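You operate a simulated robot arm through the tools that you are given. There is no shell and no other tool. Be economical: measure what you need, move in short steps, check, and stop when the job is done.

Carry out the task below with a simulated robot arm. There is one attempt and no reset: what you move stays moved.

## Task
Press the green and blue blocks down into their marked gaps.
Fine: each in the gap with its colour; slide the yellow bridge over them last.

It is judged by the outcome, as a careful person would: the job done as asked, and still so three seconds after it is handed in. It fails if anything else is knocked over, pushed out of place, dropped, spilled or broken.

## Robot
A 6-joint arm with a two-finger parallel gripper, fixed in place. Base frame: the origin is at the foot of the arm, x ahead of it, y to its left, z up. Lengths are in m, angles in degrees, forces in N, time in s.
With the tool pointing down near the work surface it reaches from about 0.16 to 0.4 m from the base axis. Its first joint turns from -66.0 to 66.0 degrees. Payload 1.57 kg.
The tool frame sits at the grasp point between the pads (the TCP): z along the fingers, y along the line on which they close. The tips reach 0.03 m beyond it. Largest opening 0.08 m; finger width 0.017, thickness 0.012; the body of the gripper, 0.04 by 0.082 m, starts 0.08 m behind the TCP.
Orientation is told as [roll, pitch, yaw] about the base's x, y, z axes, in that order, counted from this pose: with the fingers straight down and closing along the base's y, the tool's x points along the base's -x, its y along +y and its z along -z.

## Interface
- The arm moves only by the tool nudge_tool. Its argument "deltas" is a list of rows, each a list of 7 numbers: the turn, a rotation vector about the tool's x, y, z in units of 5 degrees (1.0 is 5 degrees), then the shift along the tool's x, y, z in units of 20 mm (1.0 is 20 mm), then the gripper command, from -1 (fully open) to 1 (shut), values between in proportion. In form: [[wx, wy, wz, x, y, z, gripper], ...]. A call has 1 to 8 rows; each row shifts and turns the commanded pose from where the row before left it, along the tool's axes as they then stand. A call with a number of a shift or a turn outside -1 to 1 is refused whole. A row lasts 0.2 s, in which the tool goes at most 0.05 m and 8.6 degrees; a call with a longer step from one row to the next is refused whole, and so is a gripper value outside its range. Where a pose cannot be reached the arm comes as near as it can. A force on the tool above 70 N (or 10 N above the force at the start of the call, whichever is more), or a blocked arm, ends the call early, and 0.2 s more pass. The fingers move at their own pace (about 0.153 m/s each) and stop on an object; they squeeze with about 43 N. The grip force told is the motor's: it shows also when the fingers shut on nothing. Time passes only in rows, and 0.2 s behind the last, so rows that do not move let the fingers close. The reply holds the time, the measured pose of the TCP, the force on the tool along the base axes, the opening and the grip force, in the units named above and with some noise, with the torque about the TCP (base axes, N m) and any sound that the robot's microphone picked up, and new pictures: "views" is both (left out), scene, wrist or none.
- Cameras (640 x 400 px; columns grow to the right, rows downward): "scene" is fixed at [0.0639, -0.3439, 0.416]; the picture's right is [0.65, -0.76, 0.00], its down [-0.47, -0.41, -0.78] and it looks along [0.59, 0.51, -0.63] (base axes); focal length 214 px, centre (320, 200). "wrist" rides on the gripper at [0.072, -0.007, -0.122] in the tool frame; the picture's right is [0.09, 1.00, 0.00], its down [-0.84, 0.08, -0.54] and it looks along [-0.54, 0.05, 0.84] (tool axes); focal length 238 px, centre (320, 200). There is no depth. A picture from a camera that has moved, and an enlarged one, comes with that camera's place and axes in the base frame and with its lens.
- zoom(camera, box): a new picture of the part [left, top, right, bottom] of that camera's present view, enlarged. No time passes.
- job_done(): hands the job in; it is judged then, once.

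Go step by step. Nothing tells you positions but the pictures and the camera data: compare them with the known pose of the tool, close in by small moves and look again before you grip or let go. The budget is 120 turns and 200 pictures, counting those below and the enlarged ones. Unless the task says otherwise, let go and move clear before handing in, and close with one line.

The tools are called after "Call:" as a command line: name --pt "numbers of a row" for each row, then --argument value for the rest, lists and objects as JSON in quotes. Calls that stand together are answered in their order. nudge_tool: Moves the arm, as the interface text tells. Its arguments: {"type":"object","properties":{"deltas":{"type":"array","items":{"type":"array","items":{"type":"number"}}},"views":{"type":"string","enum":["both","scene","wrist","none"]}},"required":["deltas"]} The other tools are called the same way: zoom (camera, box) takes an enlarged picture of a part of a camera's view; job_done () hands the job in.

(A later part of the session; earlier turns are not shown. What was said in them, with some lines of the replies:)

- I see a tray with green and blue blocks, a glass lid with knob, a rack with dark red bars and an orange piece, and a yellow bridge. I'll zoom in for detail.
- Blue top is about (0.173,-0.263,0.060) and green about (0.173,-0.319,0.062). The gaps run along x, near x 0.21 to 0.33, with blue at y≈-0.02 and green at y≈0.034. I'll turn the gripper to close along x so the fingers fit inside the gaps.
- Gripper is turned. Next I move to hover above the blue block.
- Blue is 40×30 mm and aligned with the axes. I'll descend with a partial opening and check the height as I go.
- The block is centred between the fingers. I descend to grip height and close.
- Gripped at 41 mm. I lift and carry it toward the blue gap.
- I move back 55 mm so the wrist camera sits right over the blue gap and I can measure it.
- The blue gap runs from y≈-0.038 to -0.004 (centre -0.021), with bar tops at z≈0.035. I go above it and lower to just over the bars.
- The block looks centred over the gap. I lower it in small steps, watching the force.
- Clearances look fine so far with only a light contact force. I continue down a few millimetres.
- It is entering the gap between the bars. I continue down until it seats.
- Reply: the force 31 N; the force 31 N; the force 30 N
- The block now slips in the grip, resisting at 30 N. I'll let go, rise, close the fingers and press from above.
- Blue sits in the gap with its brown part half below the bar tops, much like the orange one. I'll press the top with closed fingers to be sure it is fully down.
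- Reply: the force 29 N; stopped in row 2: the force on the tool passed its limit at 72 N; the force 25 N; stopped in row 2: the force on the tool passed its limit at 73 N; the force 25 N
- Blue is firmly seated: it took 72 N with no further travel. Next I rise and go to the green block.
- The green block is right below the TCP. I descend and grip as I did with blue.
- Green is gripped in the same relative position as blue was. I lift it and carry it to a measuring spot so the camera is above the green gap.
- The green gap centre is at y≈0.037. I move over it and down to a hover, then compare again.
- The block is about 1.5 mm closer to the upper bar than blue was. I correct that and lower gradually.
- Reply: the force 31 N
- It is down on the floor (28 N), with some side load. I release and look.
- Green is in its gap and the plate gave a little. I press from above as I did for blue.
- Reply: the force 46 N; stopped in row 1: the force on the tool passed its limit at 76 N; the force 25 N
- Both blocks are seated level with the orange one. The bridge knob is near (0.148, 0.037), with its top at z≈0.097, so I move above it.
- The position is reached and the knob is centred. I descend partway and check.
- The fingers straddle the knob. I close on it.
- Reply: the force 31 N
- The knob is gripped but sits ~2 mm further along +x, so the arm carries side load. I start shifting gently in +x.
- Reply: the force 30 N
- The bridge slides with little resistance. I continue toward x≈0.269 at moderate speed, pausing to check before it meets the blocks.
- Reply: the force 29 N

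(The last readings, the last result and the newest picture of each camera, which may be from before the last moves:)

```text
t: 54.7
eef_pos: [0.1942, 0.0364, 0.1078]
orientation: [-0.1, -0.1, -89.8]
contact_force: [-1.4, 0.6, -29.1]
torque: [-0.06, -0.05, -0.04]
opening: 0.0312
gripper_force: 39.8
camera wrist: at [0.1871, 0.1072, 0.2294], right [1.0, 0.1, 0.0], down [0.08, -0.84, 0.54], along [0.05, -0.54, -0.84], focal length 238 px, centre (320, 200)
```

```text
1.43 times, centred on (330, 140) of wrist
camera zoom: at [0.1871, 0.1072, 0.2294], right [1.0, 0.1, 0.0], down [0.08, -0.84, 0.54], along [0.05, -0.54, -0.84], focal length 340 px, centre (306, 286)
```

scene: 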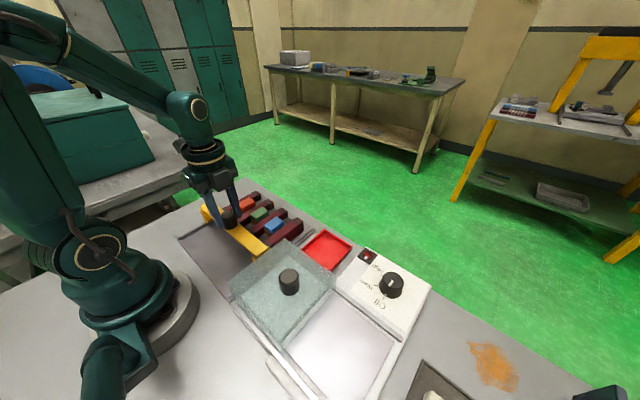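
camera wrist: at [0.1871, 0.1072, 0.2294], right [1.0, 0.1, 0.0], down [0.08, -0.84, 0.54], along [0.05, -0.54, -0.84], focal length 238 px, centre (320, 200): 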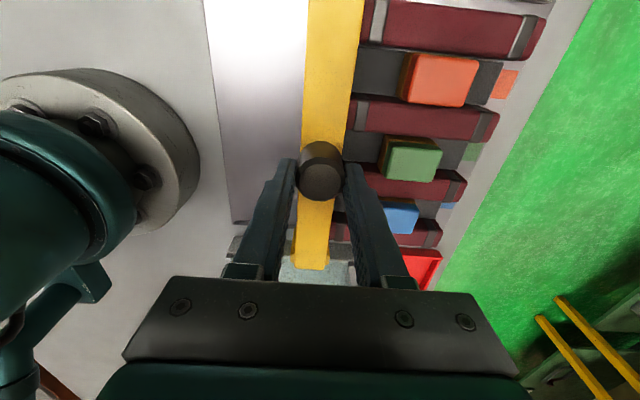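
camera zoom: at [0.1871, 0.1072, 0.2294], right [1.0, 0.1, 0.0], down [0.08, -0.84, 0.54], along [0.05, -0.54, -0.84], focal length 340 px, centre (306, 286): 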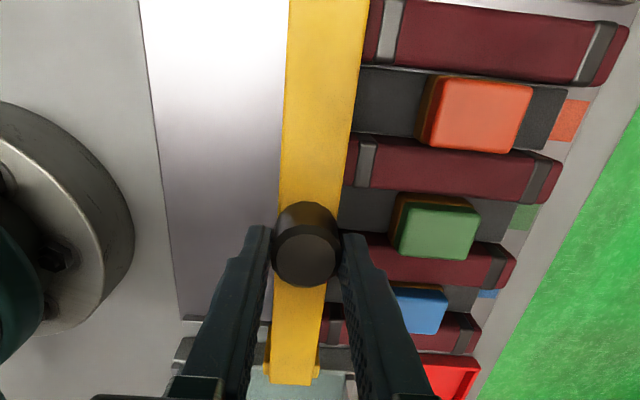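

Call:
nudge_tool --pt "0 0 0 0 0 0.06 0.6" --pt "0 0 0 0 0.5 0 0.6" --pt "0 0 0 0 0.5 0 0.6" --pt "0 0 0 0 0.5 0 0.6" --pt "0 0 0 0 0 0 0.6" --views "both"

Call:
zoom --camera "scene" --box '[190, 170, 310, 270]'

Call:
zoom --camera "wrist" --box '[220, 0, 480, 240]'

```text
t: 55.9
eef_pos: [0.2255, 0.0365, 0.106]
orientation: [0.2, 0.1, -89.8]
contact_force: [1.2, -13.1, 25.4]
torque: [-0.29, 0.6, -0.04]
opening: 0.0309
gripper_force: 39.6
camera wrist: at [0.2173, 0.1074, 0.2287], right [1.0, 0.1, 0.0], down [0.08, -0.84, 0.54], along [0.06, -0.54, -0.84], focal length 238 px, centre (320, 200)
```

scene: 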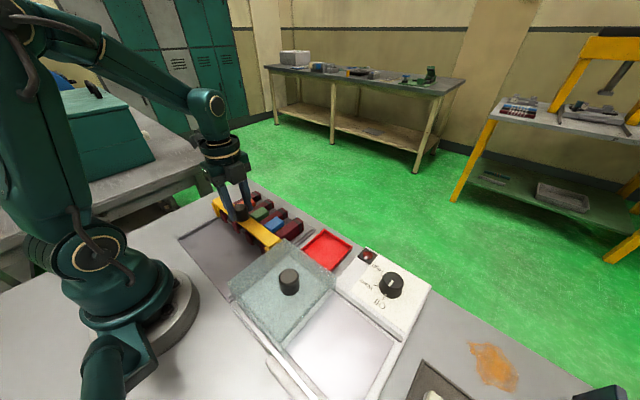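
wrist: 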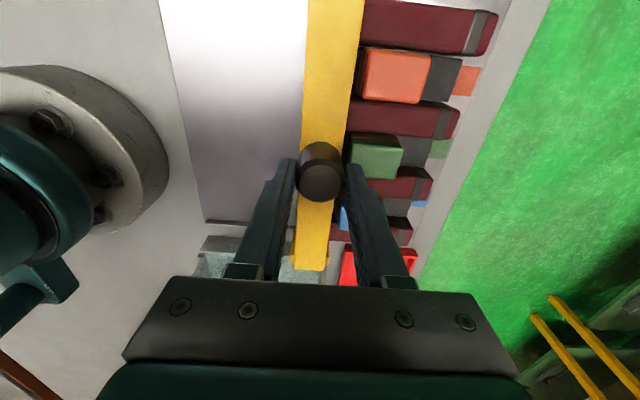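

```text
4.00 times, centred on (250, 220) of scene
camera zoom: at [0.0639, -0.344, 0.416], right [0.65, -0.76, 0.0], down [-0.47, -0.41, -0.78], along [0.59, 0.51, -0.63], focal length 858 px, centre (600, 120)
```

zoom: 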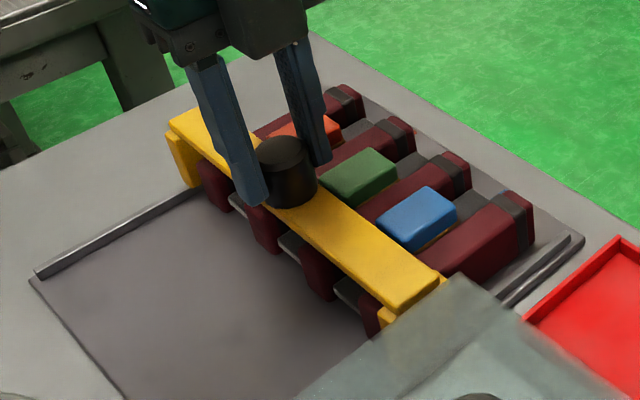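

```text
1.67 times, centred on (350, 120) of wrist
camera zoom: at [0.2173, 0.1074, 0.2287], right [1.0, 0.1, 0.0], down [0.08, -0.84, 0.54], along [0.06, -0.54, -0.84], focal length 397 px, centre (270, 333)
```

zoom: 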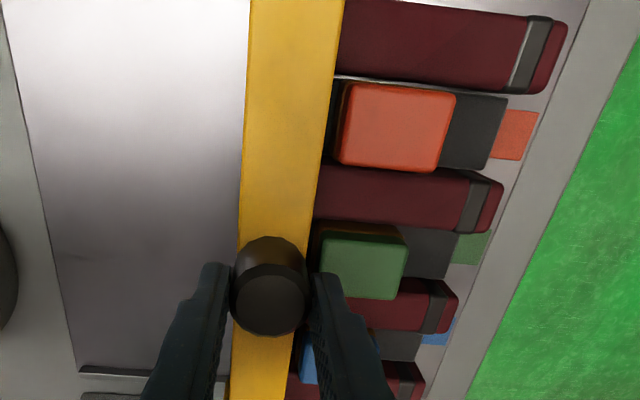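

The beam edge is at the blocks now. I inch forward, watching the force along x for any snag.

Call:
nudge_tool --pt "0 0 0 0.02 0.3 -0.03 0.6" --pt "0 0 0 0 0.3 0 0.6" --pt "0 0 0 0 0 0 0.6" --views "none"

Call:
zoom --camera "scene" --box '[190, 170, 310, 270]'

Call:
zoom --camera "wrist" --box '[220, 0, 480, 240]'

```text
t: 56.7
eef_pos: [0.2366, 0.0354, 0.107]
orientation: [0.0, -0.1, -89.8]
contact_force: [-1.0, -20.1, -6.6]
torque: [0.04, -0.24, -0.02]
opening: 0.0311
gripper_force: 39.9
```

```text
4.00 times, centred on (250, 220) of scene
camera zoom: at [0.0639, -0.344, 0.416], right [0.65, -0.76, 0.0], down [-0.47, -0.41, -0.78], along [0.59, 0.51, -0.63], focal length 858 px, centre (600, 120)
```

zoom: 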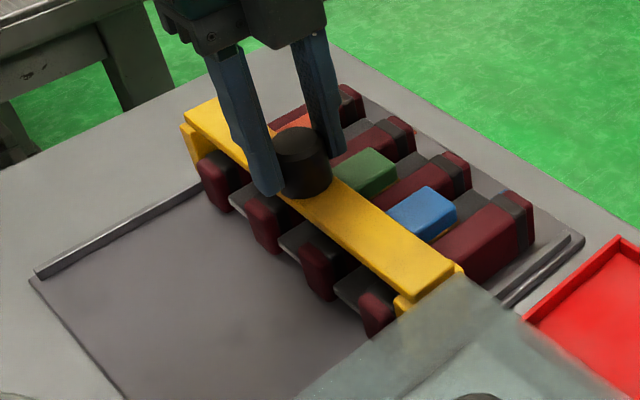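

```text
1.67 times, centred on (350, 120) of wrist
camera zoom: at [0.2286, 0.1077, 0.2285], right [1.0, 0.09, 0.0], down [0.08, -0.84, 0.54], along [0.05, -0.54, -0.84], focal length 397 px, centre (270, 333)
```

zoom: 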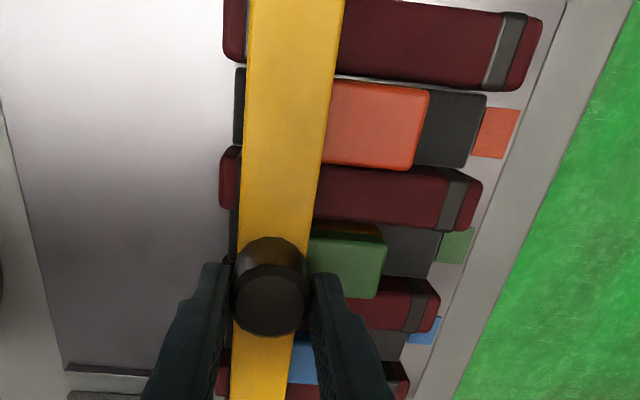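

The beam clears the blocks. I relieve the sideways load slightly and continue to x≈0.268.

Call:
nudge_tool --pt "0 0 0 -0.07 0.3 0 0.6" --pt "0 0 0 0 0.3 0 0.6" --pt "0 0 0 0 0.3 0 0.6" --pt "0 0 0 0 0 0 0.6" --views "none"

Call:
zoom --camera "wrist" --box '[220, 0, 480, 240]'

```text
t: 57.7
eef_pos: [0.2547, 0.0365, 0.1066]
orientation: [0.0, 0.2, -89.9]
contact_force: [-1.3, 14.9, -24.1]
torque: [0.36, 0.2, -0.07]
opening: 0.0311
gripper_force: 40.2
```

```text
1.67 times, centred on (350, 120) of wrist
camera zoom: at [0.2469, 0.107, 0.2292], right [1.0, 0.09, 0.0], down [0.08, -0.84, 0.54], along [0.05, -0.54, -0.84], focal length 397 px, centre (270, 333)
```

zoom: 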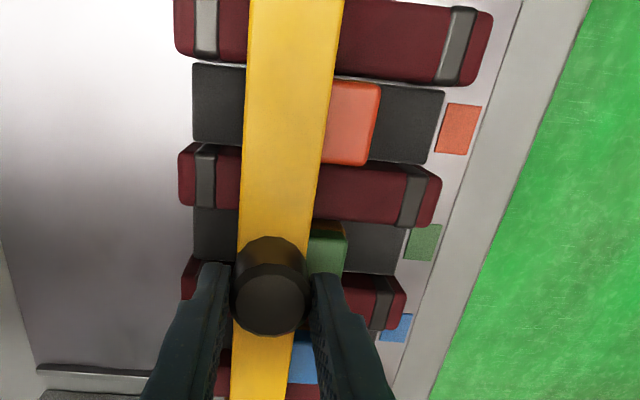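

Call:
nudge_tool --pt "0 0 0 0.03 0.3 0.04 0.6" --pt "0 0 0 0 0.3 0 0.6" --pt "0 0 0 0 0.1 0 0.6" --pt "0 0 0 0 0 0 0.6" --views "both"

Call:
zoom --camera "wrist" --box '[220, 0, 480, 240]'

Call:
zoom --camera "scene" --box '[190, 170, 310, 270]'

```text
t: 58.7
eef_pos: [0.2705, 0.0355, 0.1082]
orientation: [0.1, 0.2, -89.7]
contact_force: [-5.3, 15.7, 21.2]
torque: [0.8, 0.59, -0.09]
opening: 0.031
gripper_force: 39.9
camera wrist: at [0.2618, 0.107, 0.2292], right [1.0, 0.09, 0.0], down [0.08, -0.84, 0.54], along [0.05, -0.54, -0.84], focal length 238 px, centre (320, 200)
```

scene: 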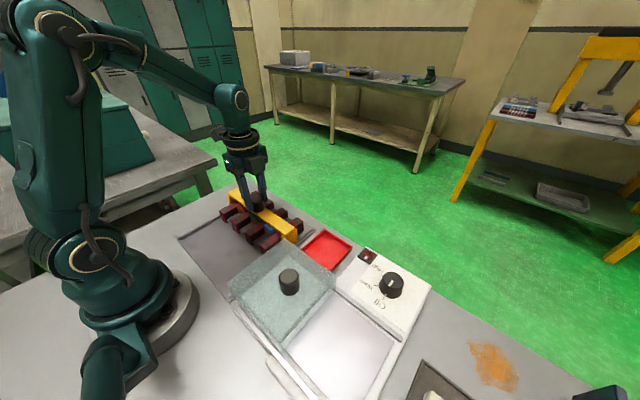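
wrist: 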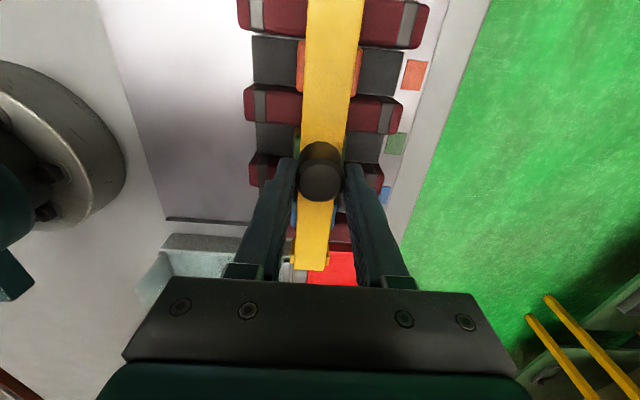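

```text
1.67 times, centred on (350, 120) of wrist
camera zoom: at [0.2618, 0.107, 0.2292], right [1.0, 0.09, 0.0], down [0.08, -0.84, 0.54], along [0.05, -0.54, -0.84], focal length 397 px, centre (270, 333)
```

zoom: 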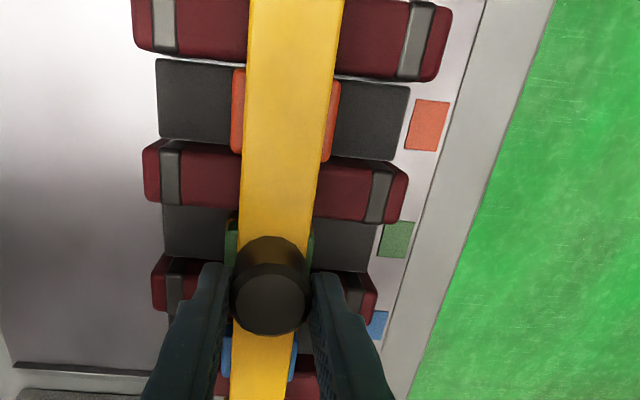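

```text
4.00 times, centred on (250, 220) of scene
camera zoom: at [0.0639, -0.344, 0.416], right [0.65, -0.76, 0.0], down [-0.47, -0.41, -0.78], along [0.59, 0.51, -0.63], focal length 858 px, centre (600, 120)
```

zoom: 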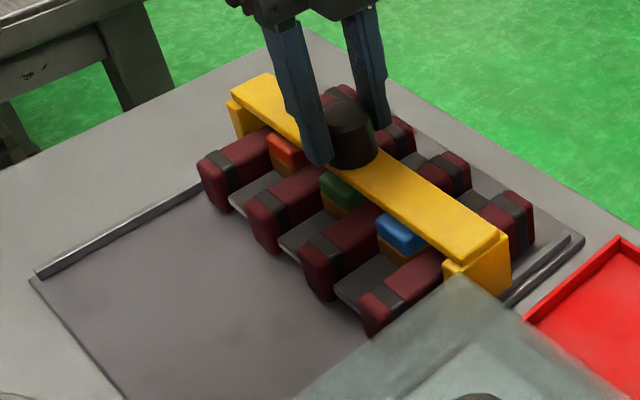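

The bridge is centred over all three blocks. I release the knob and rise clear.

Call:
nudge_tool --pt "0 0 0 0 0 0 -0.4" --pt "0 0 0 0 0 0 -0.4" --pt "0 0 0 0 0 -0.5 -0.4" --pt "0 0 0 0 0 -1 -0.4" --pt "0 0 0 0 0 -1 -0.4" --pt "0 0 0 0 0 -1 -0.4" --pt "0 0 0 -1 0 -1 -0.4" --pt "0 0 0 -1 0 -1 -0.4" --views "both"

Call:
zoom --camera "scene" --box '[190, 170, 310, 270]'

Call:
zoom --camera "wrist" --box '[200, 0, 440, 180]'

```text
t: 60.5
eef_pos: [0.2666, -0.0044, 0.2166]
orientation: [0.1, 0.0, -89.7]
contact_force: [0.0, -0.3, -0.4]
torque: [-0.01, 0.0, 0.01]
opening: 0.0559
gripper_force: 0.1
camera wrist: at [0.2592, 0.0671, 0.3387], right [1.0, 0.1, 0.0], down [0.08, -0.84, 0.54], along [0.05, -0.54, -0.84], focal length 238 px, centre (320, 200)
```

scene: 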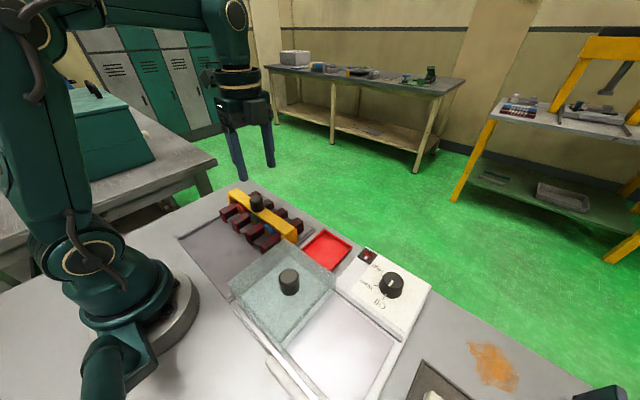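
wrist: 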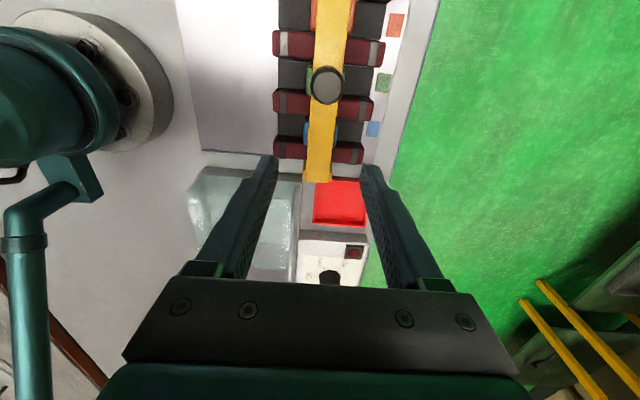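

```text
4.00 times, centred on (250, 220) of scene
camera zoom: at [0.0639, -0.3439, 0.416], right [0.65, -0.76, 0.0], down [-0.47, -0.41, -0.78], along [0.59, 0.51, -0.63], focal length 858 px, centre (600, 120)
```

zoom: 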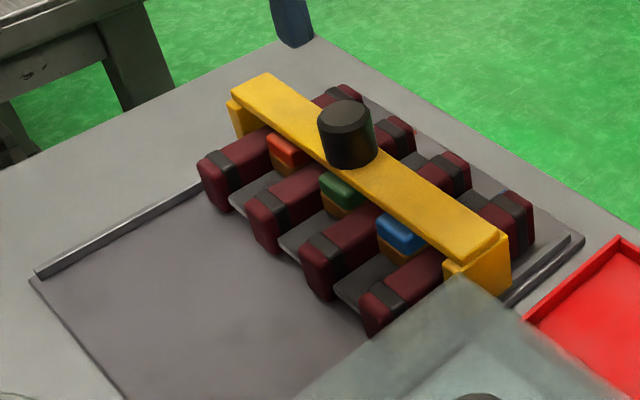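

```text
2.22 times, centred on (320, 90) of wrist
camera zoom: at [0.2592, 0.0671, 0.3387], right [1.0, 0.1, 0.0], down [0.08, -0.84, 0.54], along [0.05, -0.54, -0.84], focal length 530 px, centre (320, 444)
```

zoom: 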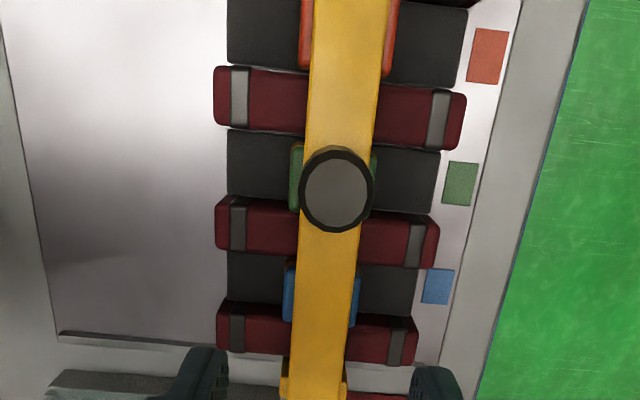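

Blue and green are in their matching gaps, and the bridge stands level over them. The rest of the bench is undisturbed and the arm is clear, so I'm handing in.

Call:
job_done

```text
The job is handed in.
```

The green and blue blocks are pressed fully down into their matching gaps. The yellow bridge is slid over all three blocks, and the job is handed in.
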